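You operate a simulated robot arm through the tools that you are given. There is no shell and no other tool. Be economical: measure what you need, move in short steps, check, and stop when the job is done.

You run a simulated robot arm. Do the job below in one go: nothing can be reset, and whatever is moved stays where it is left.

JOB
Switch the monitor on, push the keyboard back, wake the screen and tilt the glare away.
Fine: the mouse goes on its pad, which wakes the screen; the monitor tips forward and stays on.

It is judged by the outcome, as a careful person would: the job done as asked, and still so three seconds after it is handed in. It fails if anything else is knocked over, pushed out of place, dropped, spilled or broken.

ROBOT AND FRAMES
A 7-joint arm with a two-finger gripper, on a carriage that runs on a rail from [-89, 0.1] to [89, -0.1] (x, y) and turns from -160 to 173 degrees about z. Base frame: it is fixed where the carriage stands at the start and does not move with it; the origin is on the floor, on the carriage's upright axis, x ahead of it, y to its left, z up. Readings come in cm, degrees, newtons and seconds.
With the tool pointing down near the work surface it reaches from about 28 to 76 cm from the robot's upright axis, wherever it stands. Its first joint turns from -166.0 to 166.0 degrees. Places, roughly: keyboard [150, 40, 80]; keyboard port key [160, 30, 80]; keyboard quit key [160, 20, 80]; keyboard scan key [160, 30, 80]; keyboard zero key [150, 30, 80]; monitor [180, 40, 100]; mouse [150, 0, 75]; mouse pad [150, 10, 80]. Payload 2.45 kg.
Tool frame: the origin (TCP) is the grasp point; the fingertips stand 2.3 cm ahead of it; z points along the fingers, y is the line along which they close. Largest opening 7.2 cm; the body of the gripper starts 4 cm behind the TCP.
Orientation is that of the tool frame in the base frame, as a unit quaternion [w, x, y, z]. With the fingers straight down and closing along the base's y, the tool's x points along the base's -x, its y along +y and its z along -z.

CONTROLS
- The arm moves only by the tool jog_arm. Its argument "steps" is a list of rows, each a list of 7 numbers: the turn, a rotation vector about the tool's x, y, z in degrees, then the shift along the tool's x, y, z in cm, then the gripper command, from -1 (shut) to 1 (fully open), values between in proportion. In form: [[ax, ay, az, tx, ty, tz, hand], ...]. A call has 1 to 8 rows; each row shifts and turns the commanded pose from where the row before left it, along the tool's axes as they then stand. Rows are played at 5 a second. More than 5 cm and 8.6 degrees between two rows, or a gripper value outside its range, and nothing of the call is played. Where a pose cannot be reached the arm comes as near as it can. A force on the tool above 70 N (or 10 N above the force at the start of the call, whichever is more), or a blocked arm, ends the call early, and 0.2 s more pass. The fingers move at their own pace (about 7.2 cm/s each) and stop on an object; they squeeze with about 26 N. The grip force told is the motor's: it shows also when the fingers shut on nothing. Time passes only in rows, and 0.2 s behind the last, so rows that do not move let the fingers close. The reply holds the time, the measured pose of the TCP, the force on the tool along the base axes, the opening and the grip force, in the units named above and with some noise, with the torque about the TCP (base axes, N m) and any sound that the robot's microphone picked up.
- Cameras (640 x 400 px; columns grow to the right, rows downward): "scene" is now at [3.78, 15.61, 131.12]; the picture's right is [-0.24, -0.97, 0.00], its down [-0.41, 0.10, -0.91] and it looks along [0.88, -0.21, -0.42] (base axes); focal length 275 px, centre (320, 200). "wrist" rides on the gripper at [7.8, 1.7, -6.6] in the tool frame; the picture's right is [-0.22, 0.98, 0.00], its down [-0.56, -0.12, -0.82] and it looks along [-0.80, -0.18, 0.57] (tool axes); focal length 234 px, centre (320, 200). There is no depth. A picture from a camera that has moved, and an enlarged one, comes with that camera's place and axes in the base frame and with its lens. The place of the scene camera against the robot may be out by one fixed shift of up to 1.8 cm in any direction.
- grab_frame(camera): a new picture of that camera. It takes no simulated time.
- move_column(by): slides the trunk up (or, below 0, down) by that many cm; the arm and the scene camera ride with it, the base frame stays. It gives what a move gives, with no picture.
- roll_base(legs): drives the robot by 1 to 6 legs, each [ahead, left, turn to the left] in cm, cm and degrees, along the robot's own axes; the way and the turn of a leg run together, so that a leg with both is an arc; at most 150 cm and 180 degrees a leg. The arm and the cameras ride along, it lands a little off, and it stops where it bumps. It keeps to its track: a leg is cut to what the track allows. It gives what a move gives.
- head_to(pan, tilt): turns the head with the scene camera to pan (to the left, within 155 degrees either way) and tilt (down, from -29 to 69), counted from straight ahead of the robot. It gives what a move gives.
- close_up(camera, box): a new picture of the part [left, top, right, bottom] of that camera's present view, enlarged. It takes no simulated time.
- finish_job(): hands the job in; it is judged then, once.

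Work in short steps. Places have to be worked out from the pictures, the camera data and where the tool is seen: move nearer, look again, correct. Check each grasp and each placing, and mend what went wrong. You have 120 turns and 90 pictures in all, those below and enlarged ones among them. Open the gripper and draw the arm clear of the work before you hand the job in, unless the task says otherwise; then end with one line.

The tools are called by a JSON object that holds its "method" and its "body". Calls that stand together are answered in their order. jog_arm: Moves the arm, as the interface text tells. Its arguments: {"type":"object","properties":{"steps":{"type":"array","items":{"type":"array","items":{"type":"number"}}}},"required":["steps"]} The other tools are called the same way: move_column (by) slides the trunk up or down; roll_base (legs) drives the base; head_to (pan, tilt) turns the head that bears the scene camera; grab_frame (camera) takes a picture; close_up (camera, box) takes an enlarged picture of a part of a camera's view; finish_job () hands the job in.

At the start:

```text
clock: 0.0
tool_pos: [45.9, -5.31, 97.48]
orientation: [0.0, -0.001, 1.0, 0.0]
force: [0.3, 0.5, 0.5]
ft_torque: [0.02, 0.0, -0.02]
grip_width: 7.22
finger_force: 0.0
trunk travel left (down, up): [-27.5, 31.5]
robot x, y, heading: [0.25, -0.06, -0.1]
head pan, tilt: [-13.6, 24.7]
```

scene: 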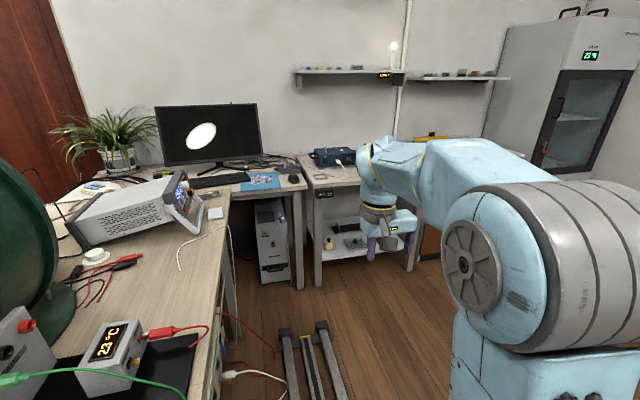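
wrist: 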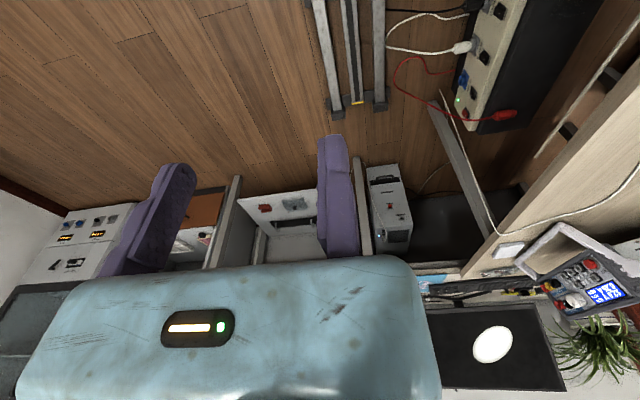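

The monitor is dark with a glare spot on it, with the keyboard, pad and mouse in front. I'll zoom in before driving.

{"method": "close_up", "body": {"camera": "scene", "box": [140, 90, 320, 202]}}

```text
3.56 times, centred on (230, 146) of scene
camera zoom: at [3.78, 15.61, 131.12], right [-0.24, -0.97, 0.0], down [-0.41, 0.1, -0.91], along [0.88, -0.21, -0.42], focal length 979 px, centre (640, 392)
```

zoom: 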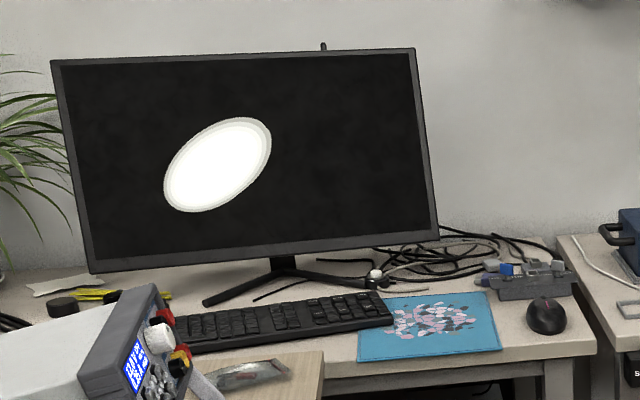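

I'll drive up the rail by 75 cm, then look again from nearer.

{"method": "roll_base", "body": {"legs": [[75, 0, 0]]}}

{"method": "head_to", "body": {"pan": 10, "tilt": 28}}

{"method": "grab_frame", "body": {"camera": "scene"}}

{"method": "grab_frame", "body": {"camera": "wrist"}}

```text
clock: 4.2
tool_pos: [121.96, -5.45, 97.52]
orientation: [0.0, -0.001, 1.0, 0.0]
force: [0.6, 0.2, 0.0]
ft_torque: [-0.03, -0.01, 0.0]
grip_width: 7.19
finger_force: 0.1
trunk travel left (down, up): [-27.5, 31.5]
robot x, y, heading: [76.11, -0.56, 0.1]
head pan, tilt: [-13.6, 24.7]
```

```text
clock: 5.1
tool_pos: [122.14, -5.5, 97.57]
orientation: [0.0, -0.001, 1.0, 0.0]
force: [-0.6, -0.5, -0.1]
ft_torque: [-0.01, -0.01, -0.02]
grip_width: 7.21
finger_force: 0.1
trunk travel left (down, up): [-27.5, 31.5]
robot x, y, heading: [76.14, 0.28, 0.2]
head pan, tilt: [10.0, 28.0]
```

```text
86 pictures are left
camera scene: at [80.0, 19.28, 130.59], right [0.17, -0.98, 0.0], down [-0.46, -0.08, -0.88], along [0.87, 0.15, -0.47], focal length 275 px, centre (320, 200)
```

scene: 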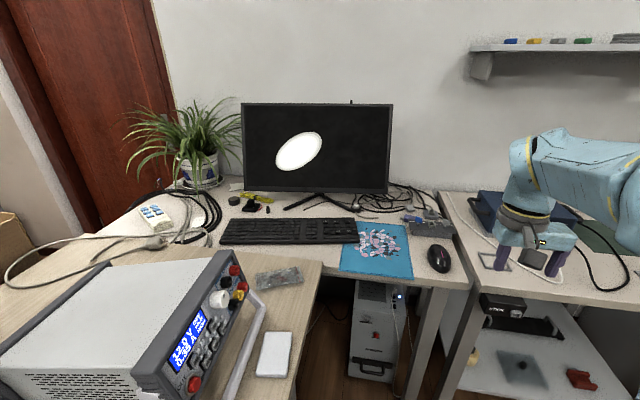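

```text
85 pictures are left
camera wrist: at [114.43, -3.72, 104.07], right [0.22, 0.98, 0.0], down [0.56, -0.12, 0.82], along [0.8, -0.18, -0.57], focal length 234 px, centre (320, 200)
```

wrist: 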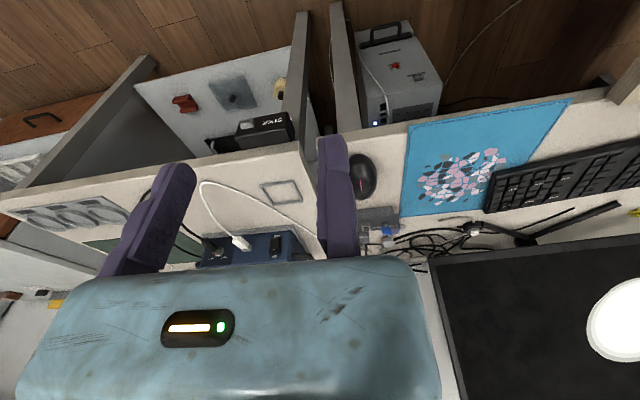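

Nice view. I'll zoom in on the monitor and on the desk items.

{"method": "close_up", "body": {"camera": "scene", "box": [225, 90, 405, 202]}}

{"method": "close_up", "body": {"camera": "scene", "box": [205, 175, 465, 337]}}

```text
3.56 times, centred on (315, 146) of scene
camera zoom: at [80.0, 19.28, 130.59], right [0.17, -0.98, 0.0], down [-0.46, -0.08, -0.88], along [0.87, 0.15, -0.47], focal length 979 px, centre (338, 392)
```

zoom: 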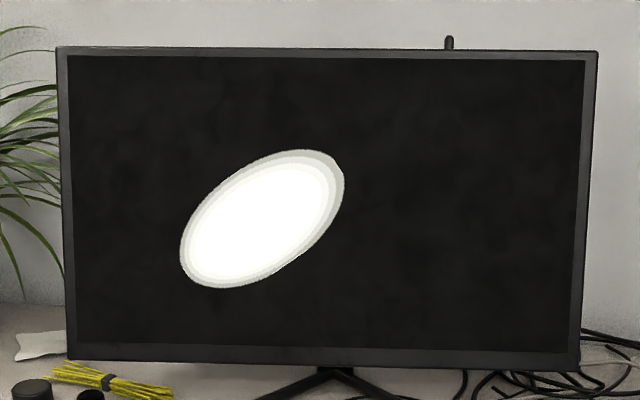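

```text
2.46 times, centred on (335, 256) of scene
camera zoom: at [80.0, 19.28, 130.59], right [0.17, -0.98, 0.0], down [-0.46, -0.08, -0.88], along [0.87, 0.15, -0.47], focal length 678 px, centre (283, 62)
```

zoom: 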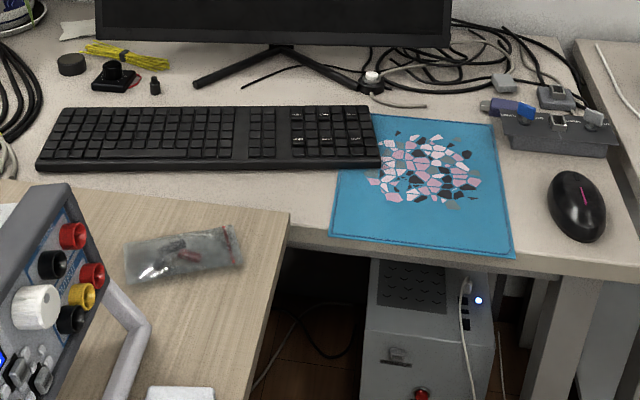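

Estimates: the desk edge runs at x≈139.5 and the pad covers x 140–170, y 3–24. The mouse is at ≈(149,-4.6), the keyboard front edge goes from (143,61) to (151,19), and the monitor spans x≈180, y 11–66, z 80–115. I'll go to the end of the rail and look with the wrist camera for the power switch.

{"method": "roll_base", "body": {"legs": [[12.5, 0, 0]]}}

{"method": "jog_arm", "body": {"steps": [[0, 0, 0, -2, 4, -2, 1], [0, 0, 0, -2, 4, -2, 1], [0, 0, 0, -2, 4, -2, 1], [0, 0, 0, 0, 4, -2, 1], [0, 0, 0, 0, 4, 0, 1], [0, 0, 0, 0, 3, 0, 1]]}}

{"method": "grab_frame", "body": {"camera": "wrist"}}

{"method": "grab_frame", "body": {"camera": "scene"}}

```text
clock: 6.4
tool_pos: [134.51, -5.44, 97.43]
orientation: [0.0, -0.001, 1.0, 0.0]
force: [0.3, -0.4, 0.0]
ft_torque: [-0.01, 0.01, 0.0]
grip_width: 7.2
finger_force: 0.1
trunk travel left (down, up): [-27.5, 31.5]
robot x, y, heading: [88.56, -0.4, 0.1]
head pan, tilt: [10.0, 28.0]
```

```text
clock: 7.8
tool_pos: [140.75, 17.63, 105.71]
orientation: [0.001, -0.001, 1.0, 0.0]
force: [-0.1, -0.2, 0.0]
ft_torque: [0.01, 0.0, 0.01]
grip_width: 7.22
finger_force: 0.0
trunk travel left (down, up): [-27.5, 31.5]
robot x, y, heading: [88.57, -0.14, 0.2]
head pan, tilt: [10.0, 28.0]
```

```text
82 pictures are left
camera wrist: at [133.0, 19.32, 112.29], right [0.22, 0.98, 0.0], down [0.56, -0.12, 0.82], along [0.8, -0.18, -0.57], focal length 234 px, centre (320, 200)
```

wrist: 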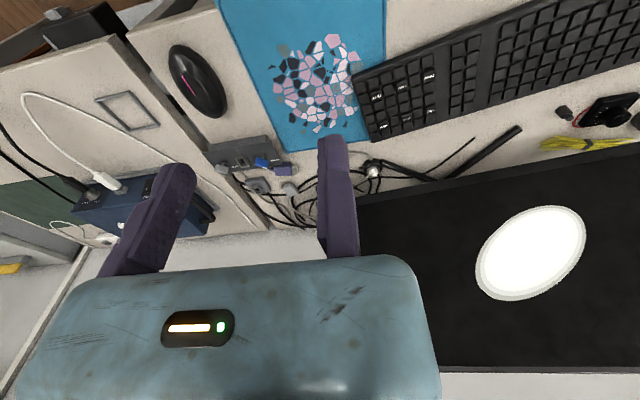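

```text
81 pictures are left
camera scene: at [92.47, 19.23, 130.59], right [0.18, -0.98, 0.0], down [-0.46, -0.08, -0.88], along [0.87, 0.16, -0.47], focal length 275 px, centre (320, 200)
```

scene: 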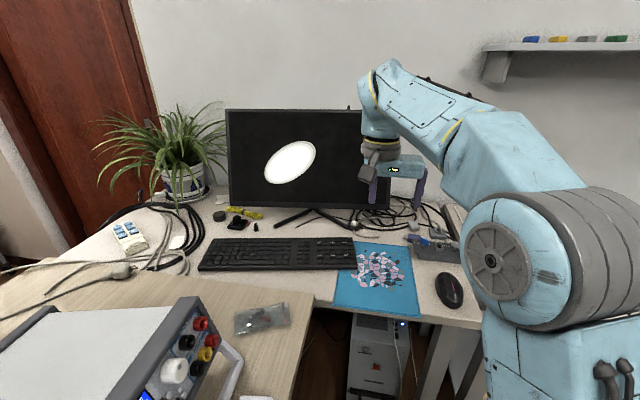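

There's a white knob near the monitor's right foot. I'll zoom in on it and on the labelled keys.

{"method": "close_up", "body": {"camera": "wrist", "box": [340, 50, 480, 210]}}

{"method": "close_up", "body": {"camera": "scene", "box": [300, 100, 370, 144]}}

```text
2.50 times, centred on (410, 130) of wrist
camera zoom: at [133.0, 19.32, 112.29], right [0.22, 0.98, 0.0], down [0.56, -0.12, 0.82], along [0.8, -0.18, -0.57], focal length 585 px, centre (95, 375)
```

zoom: 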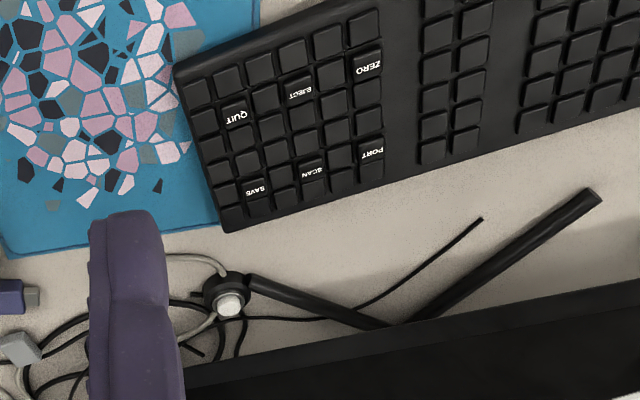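

```text
9.09 times, centred on (335, 122) of scene
camera zoom: at [92.47, 19.23, 130.59], right [0.18, -0.98, 0.0], down [-0.46, -0.08, -0.88], along [0.87, 0.16, -0.47], focal length 2504 px, centre (184, 909)
```

zoom: 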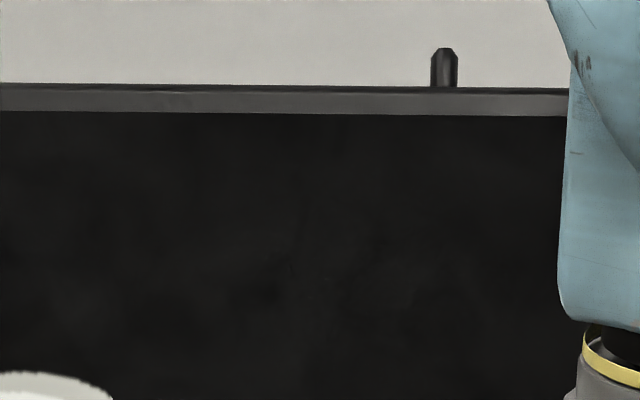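

To see the stub behind the monitor's top edge, I'll raise the trunk and look from above.

{"method": "move_column", "body": {"by": 30}}

{"method": "grab_frame", "body": {"camera": "wrist"}}

{"method": "close_up", "body": {"camera": "scene", "box": [220, 110, 400, 222]}}

```text
clock: 10.8
tool_pos: [140.72, 17.57, 135.75]
orientation: [0.0, -0.001, 1.0, 0.0]
force: [0.0, -0.5, 0.4]
ft_torque: [0.02, 0.0, 0.0]
grip_width: 7.19
finger_force: 0.0
trunk travel left (down, up): [-57.5, 1.5]
robot x, y, heading: [88.64, -0.27, 0.2]
head pan, tilt: [10.0, 28.0]
```

```text
78 pictures are left
camera wrist: at [133.0, 19.32, 142.28], right [0.22, 0.98, 0.0], down [0.56, -0.12, 0.82], along [0.8, -0.18, -0.57], focal length 234 px, centre (320, 200)
```

wrist: 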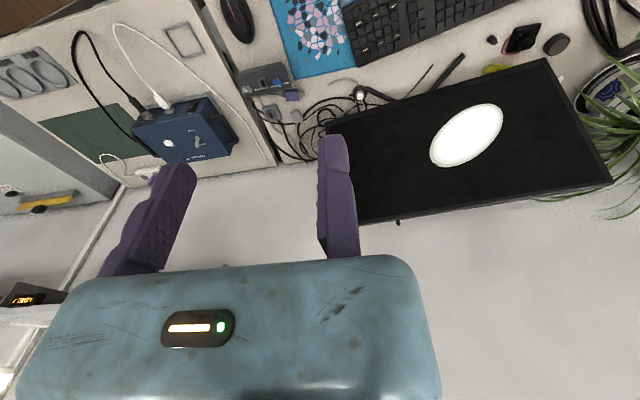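

```text
3.56 times, centred on (310, 166) of scene
camera zoom: at [92.47, 19.27, 160.58], right [0.18, -0.98, 0.0], down [-0.46, -0.08, -0.88], along [0.87, 0.16, -0.47], focal length 979 px, centre (356, 321)
```

zoom: 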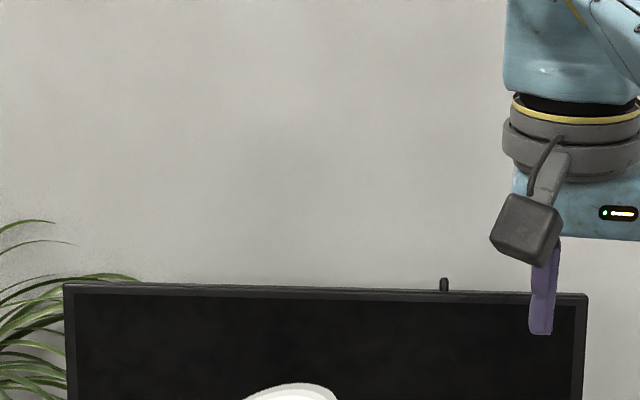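

The stub triangulates to ≈(187,27,115), at the back of the monitor's top edge. I'll move the wrist camera forward and pitch it further down to look over the top.

{"method": "jog_arm", "body": {"steps": [[0, 0, 0, -4.5, 2, 0, 1], [0, 0, 0, -4.5, 2, 0, 1], [0, 0, 0, -4.5, 2, 0, 1], [0, 0, 0, -4.5, 2, 0, 1], [0, 8, 0, -2, 0, 0, 1], [0, 8, 0, 0, 0, 0, 1], [0, 8, 0, 0, 0, 0, 1]]}}

{"method": "grab_frame", "body": {"camera": "wrist"}}

```text
clock: 12.4
tool_pos: [147.72, 20.41, 133.07]
orientation: [-0.077, -0.006, 0.997, -0.009]
force: [-1.0, 1.1, -0.6]
ft_torque: [-0.04, 0.01, 0.01]
grip_width: 7.2
finger_force: 0.1
out of reach, approached as far as the arm can: row 2, 3, 4, 5, 6, 7
trunk travel left (down, up): [-57.5, 1.5]
robot x, y, heading: [88.94, -0.53, 0.0]
head pan, tilt: [10.0, 28.0]
```

```text
76 pictures are left
camera wrist: at [141.01, 22.16, 140.73], right [0.2, 0.98, -0.05], down [0.68, -0.1, 0.72], along [0.7, -0.18, -0.69], focal length 234 px, centre (320, 200)
```

wrist: 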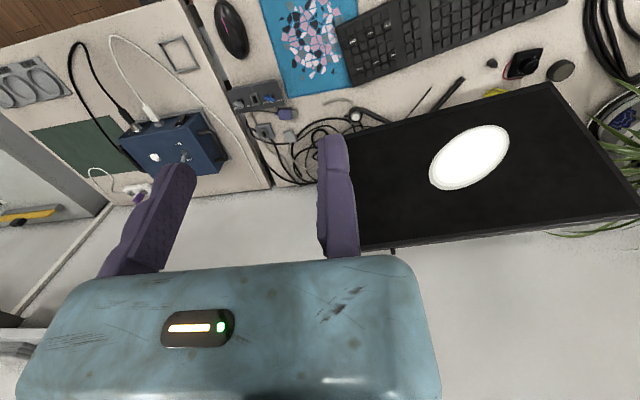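

{"method": "close_up", "body": {"camera": "wrist", "box": [340, 210, 440, 272]}}

{"method": "close_up", "body": {"camera": "wrist", "box": [250, 70, 450, 195]}}

```text
6.40 times, centred on (390, 241) of wrist
camera zoom: at [141.01, 22.16, 140.73], right [0.2, 0.98, -0.05], down [0.68, -0.1, 0.72], along [0.7, -0.18, -0.69], focal length 1499 px, centre (-128, -62)
```

zoom: 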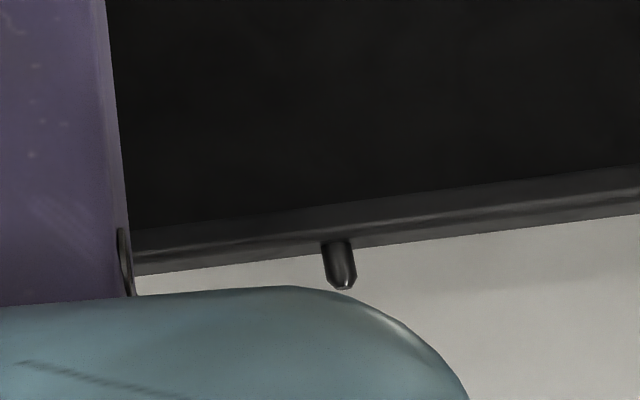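

```text
3.20 times, centred on (350, 132) of wrist
camera zoom: at [141.01, 22.16, 140.73], right [0.2, 0.98, -0.05], down [0.68, -0.1, 0.72], along [0.7, -0.18, -0.69], focal length 749 px, centre (224, 416)
```

zoom: 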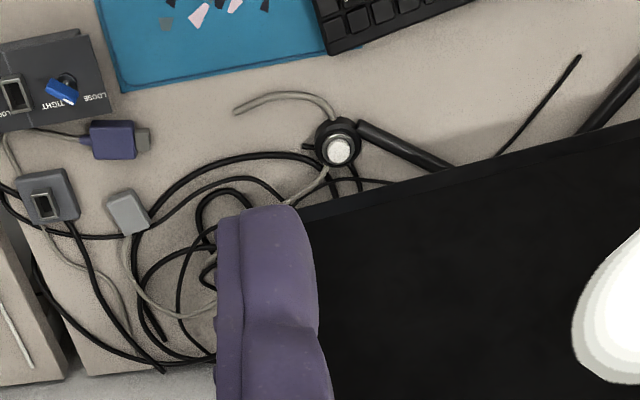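

The close-up shows a peg at the back of the top edge, and a round black item with a white button on a grey cord near the foot. I'll lower the trunk, then turn the tool to point forward so the wrist camera looks at the underside of the bezel.

{"method": "move_column", "body": {"by": -32}}

{"method": "jog_arm", "body": {"steps": [[0, -8.5, 0, 0, 0, 0, -1], [0, -8.5, 0, 0, 0, 0, -1], [0, -8.5, 0, 0, 0, 0, -1], [0, -8.5, 0, 0, 0, 0, -1], [0, -8.5, 0, 0, 0, 0, -1], [0, -8.5, 0, 0, 0, 0, -1]]}}

{"method": "grab_frame", "body": {"camera": "wrist"}}

{"method": "grab_frame", "body": {"camera": "scene"}}

```text
clock: 15.5
tool_pos: [147.66, 20.34, 101.18]
orientation: [-0.078, -0.005, 0.997, -0.009]
force: [0.1, 0.1, -0.6]
ft_torque: [0.02, 0.0, 0.0]
grip_width: 7.2
finger_force: 0.0
trunk travel left (down, up): [-25.5, 33.5]
robot x, y, heading: [88.7, -0.4, -0.1]
head pan, tilt: [10.0, 28.0]
```

```text
clock: 16.9
tool_pos: [147.59, 20.37, 101.14]
orientation: [0.359, -0.009, 0.933, -0.005]
force: [0.1, 0.2, -0.3]
ft_torque: [0.01, 0.0, 0.01]
grip_width: 0.01
finger_force: 26.1
trunk travel left (down, up): [-25.5, 33.5]
robot x, y, heading: [88.74, -0.11, 0.1]
head pan, tilt: [10.0, 28.0]
```

```text
73 pictures are left
camera wrist: at [137.5, 21.95, 100.71], right [0.15, 0.98, 0.13], down [-0.13, -0.11, 0.98], along [0.98, -0.16, 0.11], focal length 234 px, centre (320, 200)
```

wrist: 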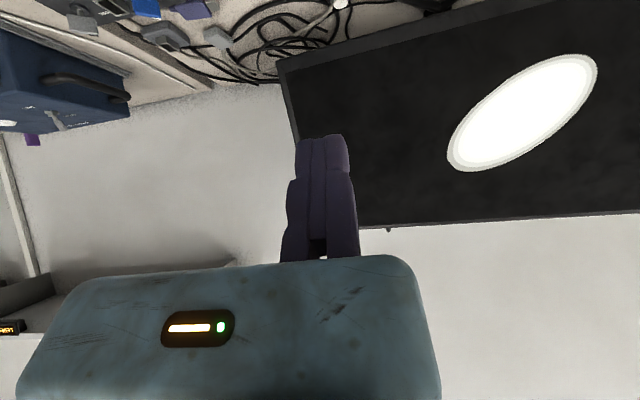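

```text
72 pictures are left
camera scene: at [92.49, 19.27, 128.59], right [0.18, -0.98, 0.0], down [-0.46, -0.08, -0.88], along [0.87, 0.16, -0.47], focal length 275 px, centre (320, 200)
```

scene: 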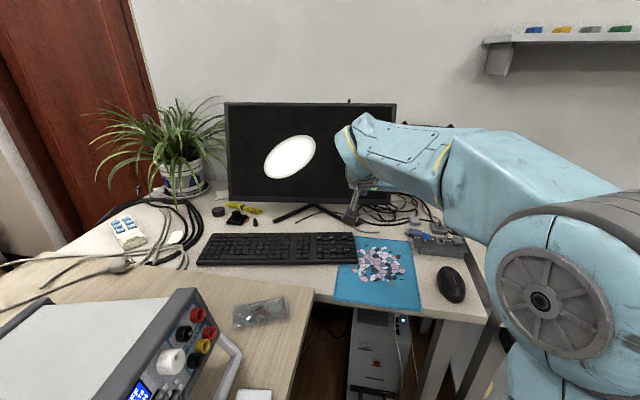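

Neither view settles it. I'll bring the wrist camera close to the white-button item at ≈(175,22,77).

{"method": "jog_arm", "body": {"steps": [[0, 8.4, 0, 0, 0, 0, -1], [0, 8.4, 0, 0, 0, 0, -1], [0, 8.4, 0, 0, 0, 0, -1], [0, 8.4, 0, 0, 0, 0, -1], [0, 8.4, 0, 0, 0, 0, -1], [0, 0, 0, -4, -1, 3, -1], [0, 0, 0, -4, -1, 4, -1]]}}

{"method": "grab_frame", "body": {"camera": "wrist"}}

```text
refused: row 6 steps farther than a row can; nothing moved
```

```text
71 pictures are left
camera wrist: at [137.5, 21.95, 100.71], right [0.15, 0.98, 0.13], down [-0.13, -0.11, 0.98], along [0.98, -0.16, 0.11], focal length 234 px, centre (320, 200)
```

wrist: 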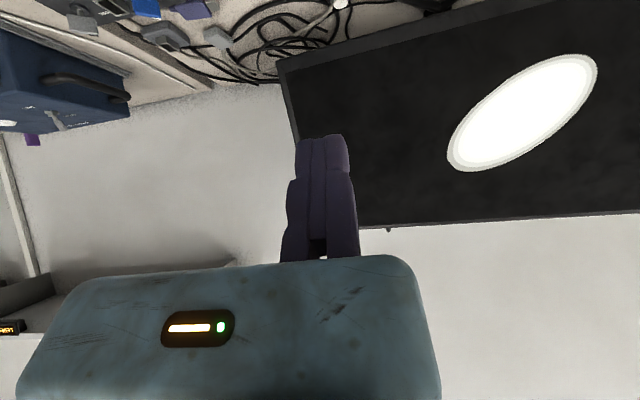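

That call was refused because the row was too long, so I'm resending it with shorter rows.

{"method": "jog_arm", "body": {"steps": [[0, 8.4, 0, 0, 0, 0, -1], [0, 8.4, 0, 0, 0, 0, -1], [0, 8.4, 0, 0, 0, 0, -1], [0, 8.4, 0, 0, 0, 0, -1], [0, 8.4, 0, 0, 0, 0, -1], [0, 0, 0, -3, -1, 2.5, -1], [0, 0, 0, -3, -1, 2.5, -1], [0, 0, 0, -3, -1, 2.5, -1]]}}

{"method": "grab_frame", "body": {"camera": "wrist"}}

```text
clock: 18.7
tool_pos: [156.84, 17.2, 93.73]
orientation: [0.001, -0.007, 1.0, -0.008]
force: [-0.4, -0.6, 0.5]
ft_torque: [-0.01, 0.0, 0.0]
grip_width: 0.01
finger_force: 26.2
trunk travel left (down, up): [-25.5, 33.5]
robot x, y, heading: [88.77, 0.16, -0.1]
head pan, tilt: [10.0, 28.0]
```

```text
70 pictures are left
camera wrist: at [148.99, 18.93, 100.09], right [0.2, 0.98, -0.02], down [0.56, -0.1, 0.82], along [0.8, -0.18, -0.57], focal length 234 px, centre (320, 200)
```

wrist: 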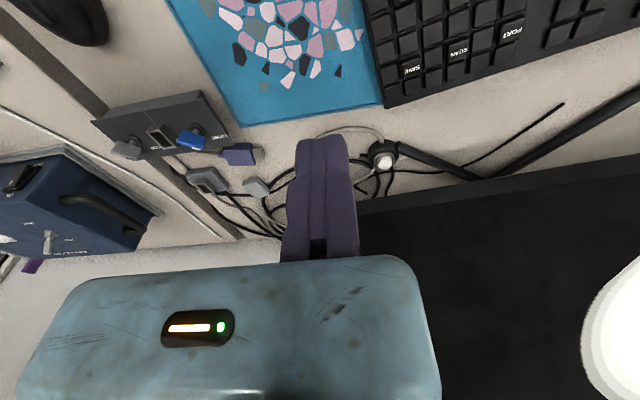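

{"method": "close_up", "body": {"camera": "wrist", "box": [335, 115, 435, 205]}}

{"method": "close_up", "body": {"camera": "wrist", "box": [80, 80, 280, 205]}}

```text
4.44 times, centred on (385, 160) of wrist
camera zoom: at [148.99, 18.93, 100.09], right [0.2, 0.98, -0.02], down [0.56, -0.1, 0.82], along [0.8, -0.18, -0.57], focal length 1041 px, centre (31, 378)
```

zoom: 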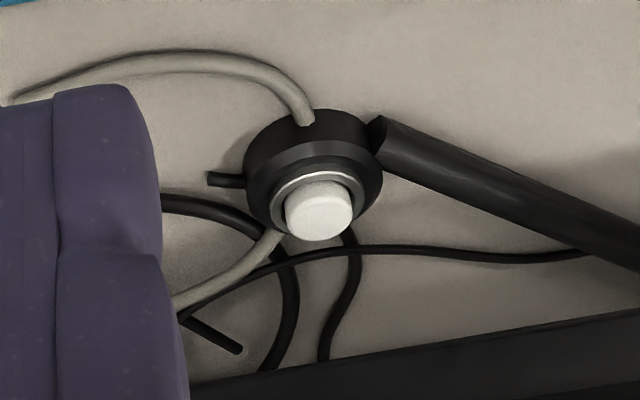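

```text
3.20 times, centred on (180, 142) of wrist
camera zoom: at [148.99, 18.93, 100.09], right [0.2, 0.98, -0.02], down [0.56, -0.1, 0.82], along [0.8, -0.18, -0.57], focal length 749 px, centre (768, 384)
```

zoom: 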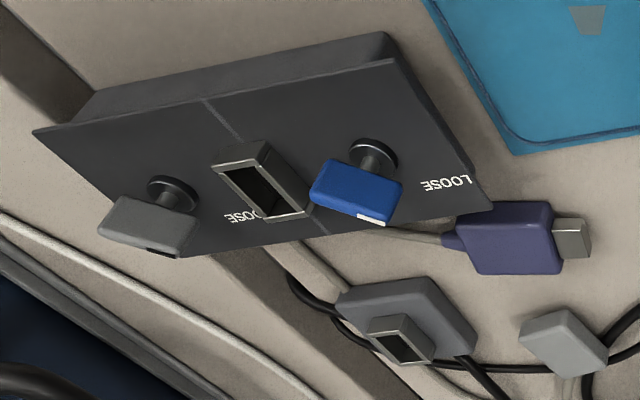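

The white item is a real push button, but it's an inline one on a loose grey cord with an unplugged grey connector, so it may not belong to the monitor. I want a close look at the peg on top, so I'll back off and spin the tool 180° to put the camera on the upper side once the tool points forward.

{"method": "jog_arm", "body": {"steps": [[0, 0, 8.5, 4, 0, -2.5, -1], [0, 0, 8.5, 4, 0, -2.5, -1], [0, 0, 8.5, 0, 0, -2, -1], [0, 0, 8.5, 0, 0, 0, -1], [0, 0, 8.5, 0, 0, 0, -1], [0, 0, 8.5, 0, 0, 0, -1], [0, 0, 8.5, 0, 0, 0, -1], [0, 0, 8.5, 0, 0, 0, -1]]}}

{"method": "jog_arm", "body": {"steps": [[0, 0, 8.5, 0, 0, 0, -1], [0, 0, 8.5, 0, 0, 0, -1], [0, 0, 8.5, 0, 0, 0, -1], [0, 0, 8.5, 0, 0, 0, -1], [0, 0, 8.5, 0, 0, 0, -1], [0, 0, 8.5, 0, 0, 0, -1], [0, 0, 8.5, 0, 0, 0, -1], [0, 0, 8.5, 0, 0, 0, -1]]}}

```text
clock: 20.5
tool_pos: [148.57, 17.87, 100.54]
orientation: [0.006, 0.554, 0.832, -0.007]
force: [-0.4, -0.4, -0.3]
ft_torque: [0.0, 0.0, 0.0]
grip_width: 0.0
finger_force: 26.1
trunk travel left (down, up): [-25.5, 33.5]
robot x, y, heading: [88.49, 0.21, -0.1]
head pan, tilt: [10.0, 28.0]
```

```text
clock: 22.3
tool_pos: [148.65, 17.94, 100.54]
orientation: [0.009, 0.925, 0.379, -0.003]
force: [0.5, 0.0, 0.3]
ft_torque: [0.01, 0.0, -0.04]
grip_width: 0.01
finger_force: 26.4
trunk travel left (down, up): [-25.5, 33.5]
robot x, y, heading: [88.86, -0.38, -0.1]
head pan, tilt: [10.0, 28.0]
```

{"method": "jog_arm", "body": {"steps": [[0, 0, 8.5, 0, 0, 0, -1], [0, 0, 8.5, 0, 0, 0, -1], [0, 0, 8.5, 0, 0, 0, -1], [0, 0, 8.5, 0, 0, 0, -1], [0, 0, 8.5, 0, 0, 0, -1], [0, 0, 2, 0, 0, 0, -1], [0, 8.5, 0, 0, 0, -2, -1], [0, 8.5, 0, 0, 0, -2, -1]]}}

{"method": "jog_arm", "body": {"steps": [[0, 8.5, 0, 3, 0, 0, -1], [0, 8.5, 0, 3, 0, 0, -1], [0, 8.5, 0, 3, 0, 0, -1], [0, 8.5, 0, 2, 0, 0, -1], [0, 8.5, 0, 2, 0, 0, -1], [0, 8.5, 0, 2, 0, 0, -1]]}}

{"method": "grab_frame", "body": {"camera": "wrist"}}

{"method": "grab_frame", "body": {"camera": "scene"}}

```text
clock: 24.1
tool_pos: [148.54, 17.97, 104.61]
orientation: [0.009, 0.989, 0.002, 0.149]
force: [1.2, 0.2, -0.3]
ft_torque: [-0.04, 0.03, -0.01]
grip_width: 0.0
finger_force: 25.4
trunk travel left (down, up): [-25.5, 33.5]
robot x, y, heading: [88.86, -0.29, 0.1]
head pan, tilt: [10.0, 28.0]
```

```text
clock: 25.5
tool_pos: [160.35, 18.29, 113.08]
orientation: [0.006, 0.828, 0.007, 0.561]
force: [0.8, 0.8, 0.5]
ft_torque: [-0.01, 0.0, -0.02]
grip_width: 0.02
finger_force: 25.7
trunk travel left (down, up): [-25.5, 33.5]
robot x, y, heading: [88.67, -0.04, 0.2]
head pan, tilt: [10.0, 28.0]
```

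```text
67 pictures are left
camera wrist: at [157.21, 16.71, 122.81], right [-0.08, -0.98, -0.19], down [-0.97, 0.12, -0.22], along [0.24, 0.16, -0.96], focal length 234 px, centre (320, 200)
```

wrist: 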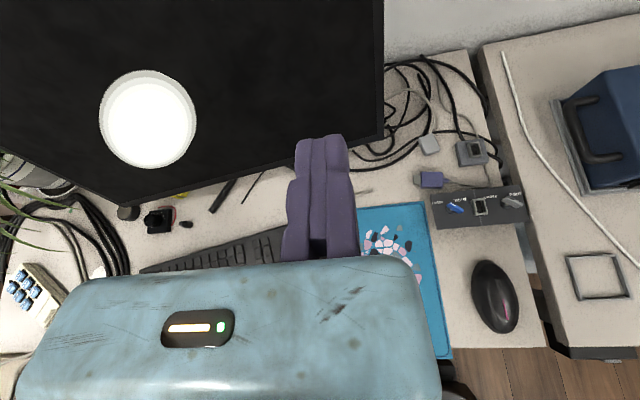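

```text
66 pictures are left
camera scene: at [92.47, 19.27, 128.59], right [0.18, -0.98, 0.0], down [-0.46, -0.08, -0.88], along [0.87, 0.16, -0.47], focal length 275 px, centre (320, 200)
```

scene: 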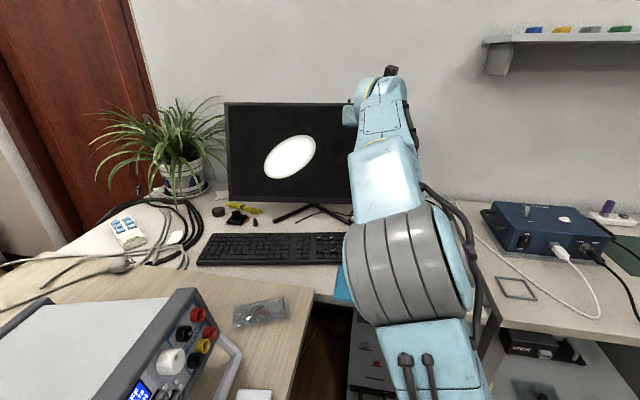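

Now the camera is above the hand. I'll level the tool and move forward and up, to look down over the monitor's top edge.

{"method": "jog_arm", "body": {"steps": [[0, 8.5, 0, 3, 0, 3, -1], [0, 8.5, 0, 3, 0, 3, -1], [0, 0, 0, 4, 0, 3, -1], [0, 0, 0, 3, 0, 3, -1]]}}

{"method": "grab_frame", "body": {"camera": "wrist"}}

```text
clock: 26.5
tool_pos: [169.03, 18.39, 118.56]
orientation: [0.005, 0.736, 0.008, 0.676]
force: [-0.9, 0.4, 0.3]
ft_torque: [0.01, 0.03, 0.02]
grip_width: 0.0
finger_force: 25.2
out of reach, approached as far as the arm can: row 3, 4
trunk travel left (down, up): [-25.5, 33.5]
robot x, y, heading: [88.93, -0.57, 0.2]
head pan, tilt: [10.0, 28.0]
```

```text
65 pictures are left
camera wrist: at [163.31, 16.75, 126.83], right [-0.01, -0.98, -0.2], down [-0.86, 0.11, -0.49], along [0.5, 0.17, -0.85], focal length 234 px, centre (320, 200)
```

wrist: 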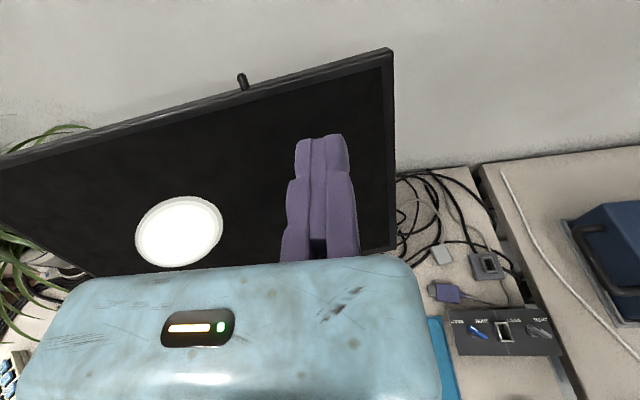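

{"method": "close_up", "body": {"camera": "wrist", "box": [190, 50, 290, 112]}}

{"method": "head_to", "body": {"pan": -10, "tilt": 45}}

{"method": "grab_frame", "body": {"camera": "scene"}}

```text
6.40 times, centred on (240, 81) of wrist
camera zoom: at [163.31, 16.75, 126.83], right [-0.01, -0.98, -0.2], down [-0.86, 0.11, -0.49], along [0.5, 0.17, -0.85], focal length 1499 px, centre (832, 962)
```

zoom: 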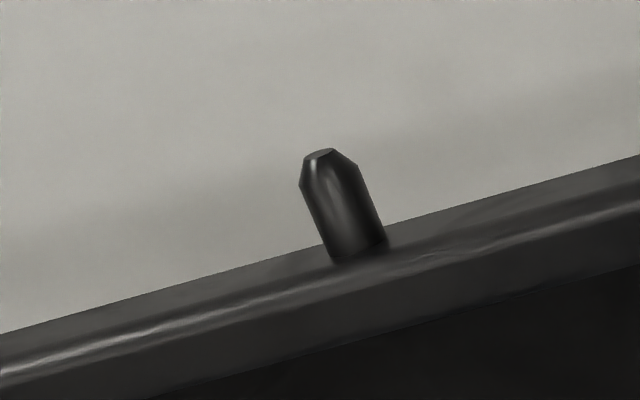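

```text
clock: 27.4
tool_pos: [169.19, 18.2, 118.43]
orientation: [0.005, 0.736, 0.008, 0.677]
force: [0.3, 0.5, -0.2]
ft_torque: [0.01, -0.03, -0.02]
grip_width: 0.0
finger_force: 25.5
trunk travel left (down, up): [-25.5, 33.5]
robot x, y, heading: [88.37, -0.37, 0.1]
head pan, tilt: [-10.0, 45.0]
```

```text
63 pictures are left
camera scene: at [91.51, 16.28, 126.02], right [-0.17, -0.99, 0.0], down [-0.7, 0.12, -0.71], along [0.7, -0.12, -0.71], focal length 275 px, centre (320, 200)
```

scene: 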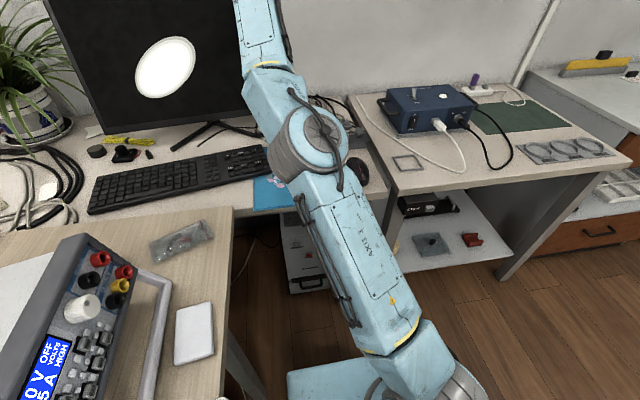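

The peg looks like a plain stub on the top face. Triangulated, the bottom edge runs from (171,66,82) to (182,10.5,81) and the top lies further back at ~(189,11,114), so the screen leans back. Pushing the bottom edge back would tip it forward. I'll test how far I reach low down.

{"method": "move_column", "body": {"by": 8}}

{"method": "jog_arm", "body": {"steps": [[0, 0, 0, -4.5, 0.5, -2, -1], [0, 0, 0, -4.5, 0.5, -2, -1], [0, 0, 0, -4.5, 0.5, 0, -1], [0, 0, 0, -4.5, 0.5, 0, -1], [0, 0, 0, -4.5, 0, 0, -1], [0, 0, 0, -4.5, 0, 0, -1], [0, 0, 0, -4.5, 0, 0, -1]]}}

{"method": "grab_frame", "body": {"camera": "wrist"}}

```text
clock: 28.5
tool_pos: [169.18, 18.31, 126.52]
orientation: [0.005, 0.736, 0.008, 0.677]
force: [1.3, 0.6, 0.7]
ft_torque: [-0.01, 0.01, 0.03]
grip_width: 0.0
finger_force: 26.2
trunk travel left (down, up): [-33.5, 25.5]
robot x, y, heading: [88.86, -0.28, 0.1]
head pan, tilt: [-10.0, 45.0]
```

```text
clock: 30.1
tool_pos: [162.53, 15.32, 95.58]
orientation: [0.005, 0.736, 0.008, 0.677]
force: [0.5, -0.6, 1.0]
ft_torque: [-0.01, 0.03, 0.01]
grip_width: 0.0
finger_force: 26.2
trunk travel left (down, up): [-33.5, 25.5]
robot x, y, heading: [89.07, -0.38, -0.1]
head pan, tilt: [-10.0, 45.0]
```

```text
62 pictures are left
camera wrist: at [156.66, 13.7, 103.96], right [-0.01, -0.98, -0.2], down [-0.86, 0.11, -0.49], along [0.5, 0.17, -0.85], focal length 234 px, centre (320, 200)
```

wrist: 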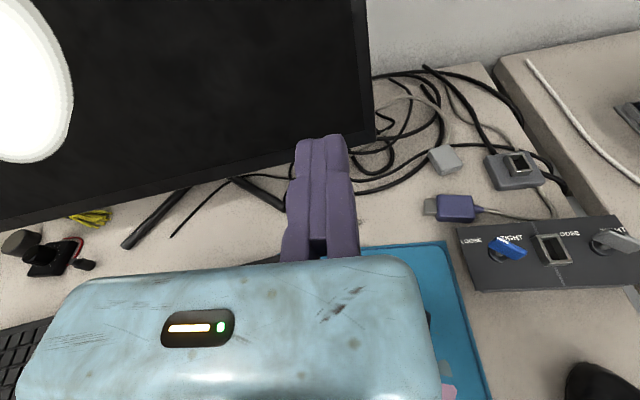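

Now I'll extend forward about 11 cm, staying clear of the screen, to test reach.

{"method": "jog_arm", "body": {"steps": [[0, 0, 0, 0, 0, 4, -1], [0, 0, 0, 0, 0, 4, -1], [0, 0, 0, 0, 0, 3.5, -1]]}}

{"method": "grab_frame", "body": {"camera": "wrist"}}

```text
clock: 30.9
tool_pos: [174.12, 15.7, 94.35]
orientation: [0.004, 0.737, 0.009, 0.676]
force: [0.9, 0.2, 0.5]
ft_torque: [0.0, -0.01, 0.02]
grip_width: 0.0
finger_force: 26.5
trunk travel left (down, up): [-33.5, 25.5]
robot x, y, heading: [88.61, -0.14, 0.1]
head pan, tilt: [-10.0, 45.0]
```

```text
61 pictures are left
camera wrist: at [168.22, 13.96, 102.76], right [-0.01, -0.98, -0.2], down [-0.86, 0.11, -0.49], along [0.5, 0.17, -0.85], focal length 234 px, centre (320, 200)
```

wrist: 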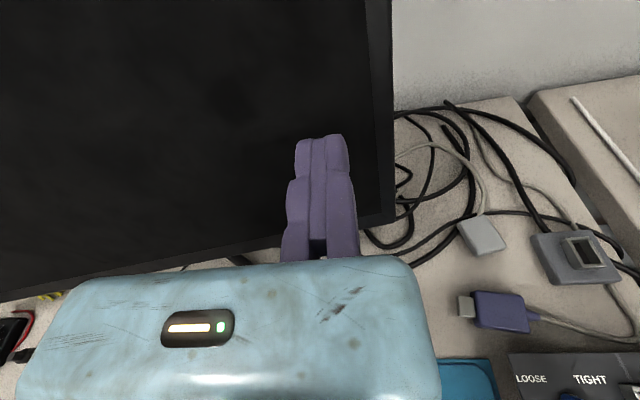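

Reach is fine here. Now I'll test the inline button at ≈(173,22.3,78): pitch the tool down 35° and hover just above it.

{"method": "jog_arm", "body": {"steps": [[0, -7.5, 0, 0, -1.65, -1.2, -1], [0, -7.5, 0, 0, -1.65, -1, -1], [0, -7.5, 0, 0, -1.65, -1, -1], [0, -7.5, 0, 0, -1.65, -1, -1], [0, 0, 0, -2.05, 0, 1.45, -1], [0, 0, 0, -2.05, 0, 1.45, -1]]}}

{"method": "grab_frame", "body": {"camera": "wrist"}}

{"method": "head_to", "body": {"pan": 12, "tilt": 28}}

{"method": "close_up", "body": {"camera": "scene", "box": [200, 130, 440, 280]}}

```text
clock: 32.3
tool_pos: [170.01, 22.08, 90.53]
orientation: [0.008, 0.886, 0.006, 0.463]
force: [-0.2, -0.5, 0.6]
ft_torque: [0.0, -0.01, 0.0]
grip_width: 0.0
finger_force: 26.9
trunk travel left (down, up): [-33.5, 25.5]
robot x, y, heading: [88.67, 0.02, 0.5]
head pan, tilt: [-10.0, 45.0]
```

```text
60 pictures are left
camera wrist: at [169.16, 20.56, 100.62], right [-0.12, -0.98, -0.16], down [-0.99, 0.12, 0.01], along [0.01, 0.16, -0.99], focal length 234 px, centre (320, 200)
```

wrist: 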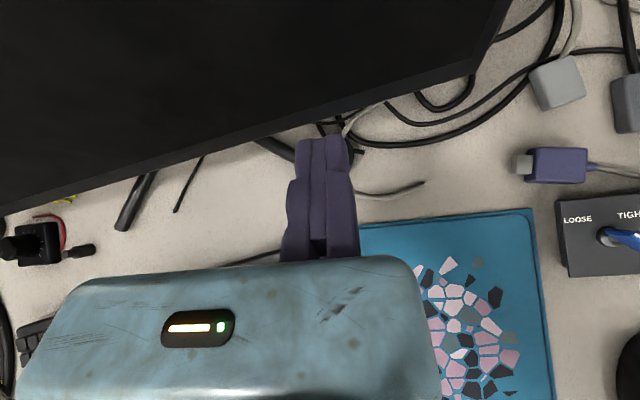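

```text
clock: 33.2
tool_pos: [170.04, 22.18, 90.46]
orientation: [0.007, 0.886, 0.006, 0.463]
force: [0.4, 0.4, 1.2]
ft_torque: [-0.01, -0.03, -0.02]
grip_width: 0.01
finger_force: 25.8
trunk travel left (down, up): [-33.5, 25.5]
robot x, y, heading: [88.81, 0.13, -0.1]
head pan, tilt: [12.0, 28.0]
```

```text
2.67 times, centred on (320, 205) of scene
camera zoom: at [92.41, 19.57, 136.58], right [0.21, -0.98, 0.0], down [-0.46, -0.1, -0.88], along [0.86, 0.18, -0.47], focal length 734 px, centre (320, 187)
```

zoom: 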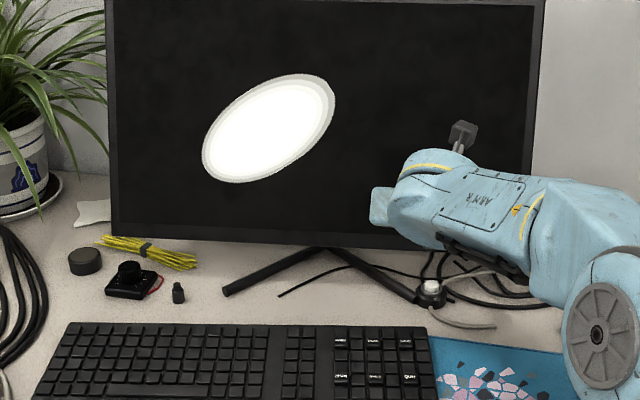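

The wrist view fits the button at (173.2,22.3,78) just under the fingertips. I'll descend to hover about 3 cm above it.

{"method": "jog_arm", "body": {"steps": [[0, 0, 0, -1.67, 0, 1.69, -1], [0, 0, 0, -1.67, 0, 1.69, -1], [0, 0, 0, -1.67, 0, 1.69, -1]]}}

{"method": "close_up", "body": {"camera": "wrist", "box": [240, 80, 440, 205]}}

{"method": "close_up", "body": {"camera": "scene", "box": [300, 180, 420, 255]}}

```text
clock: 34.0
tool_pos: [171.3, 22.01, 83.45]
orientation: [0.006, 0.886, 0.006, 0.463]
force: [-0.6, 0.6, -0.5]
ft_torque: [0.0, 0.0, 0.02]
grip_width: 0.0
finger_force: 26.0
trunk travel left (down, up): [-33.5, 25.5]
robot x, y, heading: [88.74, 0.01, 0.2]
head pan, tilt: [12.0, 28.0]
```

```text
3.20 times, centred on (340, 142) of wrist
camera zoom: at [170.46, 20.55, 93.61], right [-0.12, -0.98, -0.16], down [-0.99, 0.12, 0.01], along [0.01, 0.16, -0.99], focal length 749 px, centre (256, 384)
```

zoom: 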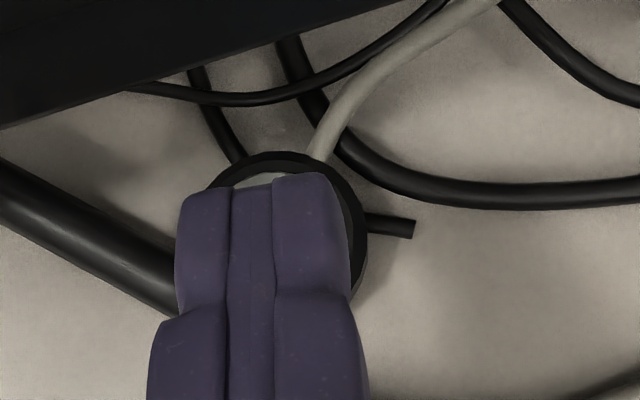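

```text
5.33 times, centred on (360, 218) of scene
camera zoom: at [92.39, 19.57, 136.59], right [0.21, -0.98, 0.0], down [-0.46, -0.1, -0.88], along [0.86, 0.19, -0.47], focal length 1469 px, centre (107, 107)
```

zoom: 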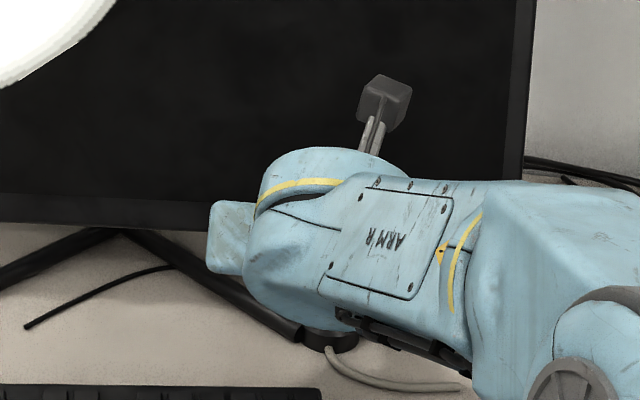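

Aligned. I'll press down in small increments and watch the force and sound.

{"method": "jog_arm", "body": {"steps": [[0, 0, 0, -0.9, 0, 0.85, -1], [0, 0, 0, -0.9, 0, 0.85, -1], [0, 0, 0, -0.7, 0, 0.5, -1]]}}

```text
clock: 34.8
tool_pos: [171.6, 21.91, 80.16]
orientation: [0.006, 0.887, 0.007, 0.462]
force: [-1.3, 0.2, -0.2]
ft_torque: [0.01, -0.02, 0.01]
grip_width: 0.0
finger_force: 25.6
trunk travel left (down, up): [-33.5, 25.5]
robot x, y, heading: [88.77, -0.48, 0.1]
head pan, tilt: [12.0, 28.0]
```

{"method": "jog_arm", "body": {"steps": [[0, 0, 0, -0.33, 0, 0.23, -1], [0, 0, 0, -0.33, 0, 0.23, -1], [0, 0, 0, 0, 0, 0, -1]]}}

{"method": "close_up", "body": {"camera": "wrist", "box": [240, 80, 440, 205]}}

```text
clock: 35.6
tool_pos: [171.7, 22.17, 79.42]
orientation: [0.006, 0.887, 0.006, 0.462]
force: [1.0, 0.3, 1.3]
ft_torque: [0.01, -0.02, 0.02]
grip_width: 0.6
finger_force: 28.1
trunk travel left (down, up): [-33.5, 25.5]
robot x, y, heading: [88.54, -0.24, 0.3]
head pan, tilt: [12.0, 28.0]
```

```text
3.20 times, centred on (340, 142) of wrist
camera zoom: at [170.74, 20.48, 89.61], right [-0.12, -0.98, -0.16], down [-0.99, 0.12, 0.01], along [0.01, 0.16, -0.99], focal length 749 px, centre (256, 384)
```

zoom: 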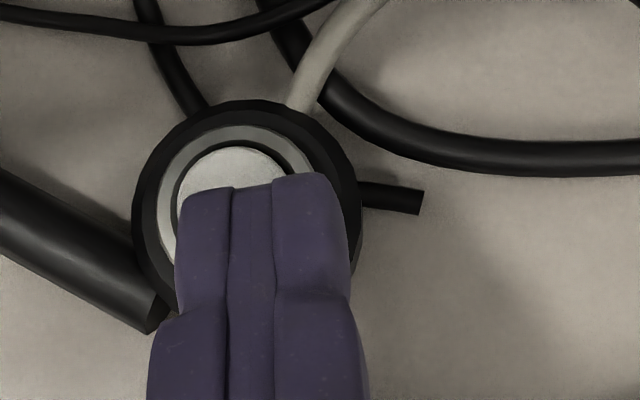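

The fingertips have just touched the button. I'll shift slightly forward and press deeper.

{"method": "jog_arm", "body": {"steps": [[0, 0, 0, 0.4, 0, -0.3, -1], [0, 0, 0, 0.5, -0.1, 0.65, -1], [0, 0, 0, -0.5, 0, 0.3, -1], [0, 0, 0, -0.4, 0, 0.25, -1], [0, 0, 0, -0.4, 0, 0.25, -1]]}}

```text
clock: 36.8
tool_pos: [172.46, 22.08, 79.13]
orientation: [0.006, 0.884, 0.006, 0.468]
force: [6.2, 2.1, 29.1]
ft_torque: [0.03, -0.56, 0.01]
grip_width: 0.59
finger_force: 28.8
trunk travel left (down, up): [-33.5, 25.5]
robot x, y, heading: [88.42, -0.16, 0.1]
head pan, tilt: [12.0, 28.0]
heard: click
```

A click with 29 N. I'll lift off and see what changed.

{"method": "jog_arm", "body": {"steps": [[0, 0, 0, 1.2, 0, -0.8, -1], [0, 0, 0, 2, 0, -1.6, -1], [0, 0, 0, 3, 0, -3.5, -1], [0, 0, 0, 3, 0, -3.5, -1]]}}

{"method": "grab_frame", "body": {"camera": "scene"}}

{"method": "grab_frame", "body": {"camera": "wrist"}}

```text
clock: 37.8
tool_pos: [170.04, 22.44, 91.3]
orientation: [0.007, 0.887, 0.007, 0.461]
force: [0.5, 0.9, -0.2]
ft_torque: [-0.01, -0.02, 0.0]
grip_width: 0.0
finger_force: 28.1
trunk travel left (down, up): [-33.5, 25.5]
robot x, y, heading: [88.8, -0.17, 0.0]
head pan, tilt: [12.0, 28.0]
```

```text
55 pictures are left
camera scene: at [92.43, 19.59, 136.58], right [0.21, -0.98, 0.0], down [-0.46, -0.1, -0.88], along [0.86, 0.19, -0.47], focal length 275 px, centre (320, 200)
```

scene: 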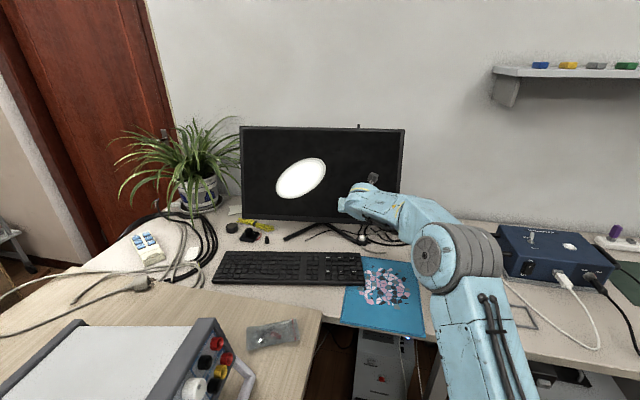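

```text
54 pictures are left
camera wrist: at [169.15, 20.88, 101.51], right [-0.12, -0.98, -0.16], down [-0.99, 0.12, 0.01], along [0.01, 0.16, -0.99], focal length 234 px, centre (320, 200)
```

wrist: 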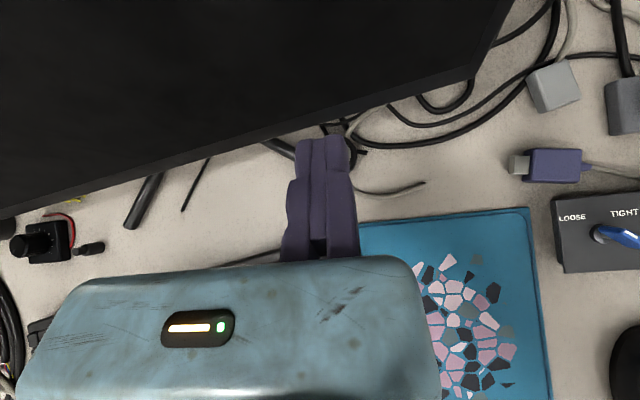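

{"method": "close_up", "body": {"camera": "scene", "box": [230, 115, 420, 245]}}

{"method": "jog_arm", "body": {"steps": [[0, 0, 0, 2, 0, -3.5, -1], [0, 0, 0, 2, 3, -2.5, -1], [0, 0, 0, 2, 3, -2.5, -1]]}}

{"method": "grab_frame", "body": {"camera": "wrist"}}

```text
3.08 times, centred on (325, 180) of scene
camera zoom: at [92.43, 19.59, 136.58], right [0.21, -0.98, 0.0], down [-0.46, -0.1, -0.88], along [0.86, 0.19, -0.47], focal length 847 px, centre (305, 262)
```

zoom: 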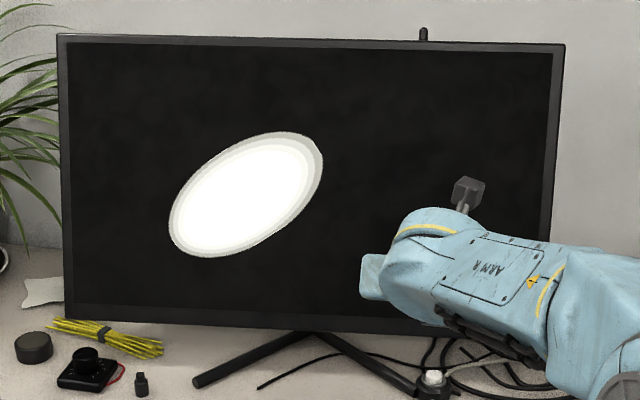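

```text
clock: 38.6
tool_pos: [166.55, 16.56, 101.24]
orientation: [0.006, 0.887, 0.007, 0.462]
force: [0.3, 0.6, -0.4]
ft_torque: [0.0, -0.04, 0.0]
grip_width: 0.02
finger_force: 28.1
trunk travel left (down, up): [-33.5, 25.5]
robot x, y, heading: [88.75, -0.09, -0.2]
head pan, tilt: [12.0, 28.0]
```

```text
52 pictures are left
camera wrist: at [165.64, 15.08, 111.31], right [-0.12, -0.98, -0.16], down [-0.99, 0.12, 0.01], along [0.01, 0.16, -0.99], focal length 234 px, centre (320, 200)
```

wrist: 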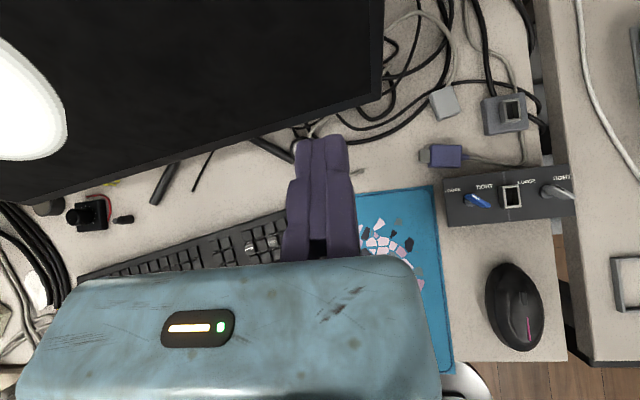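

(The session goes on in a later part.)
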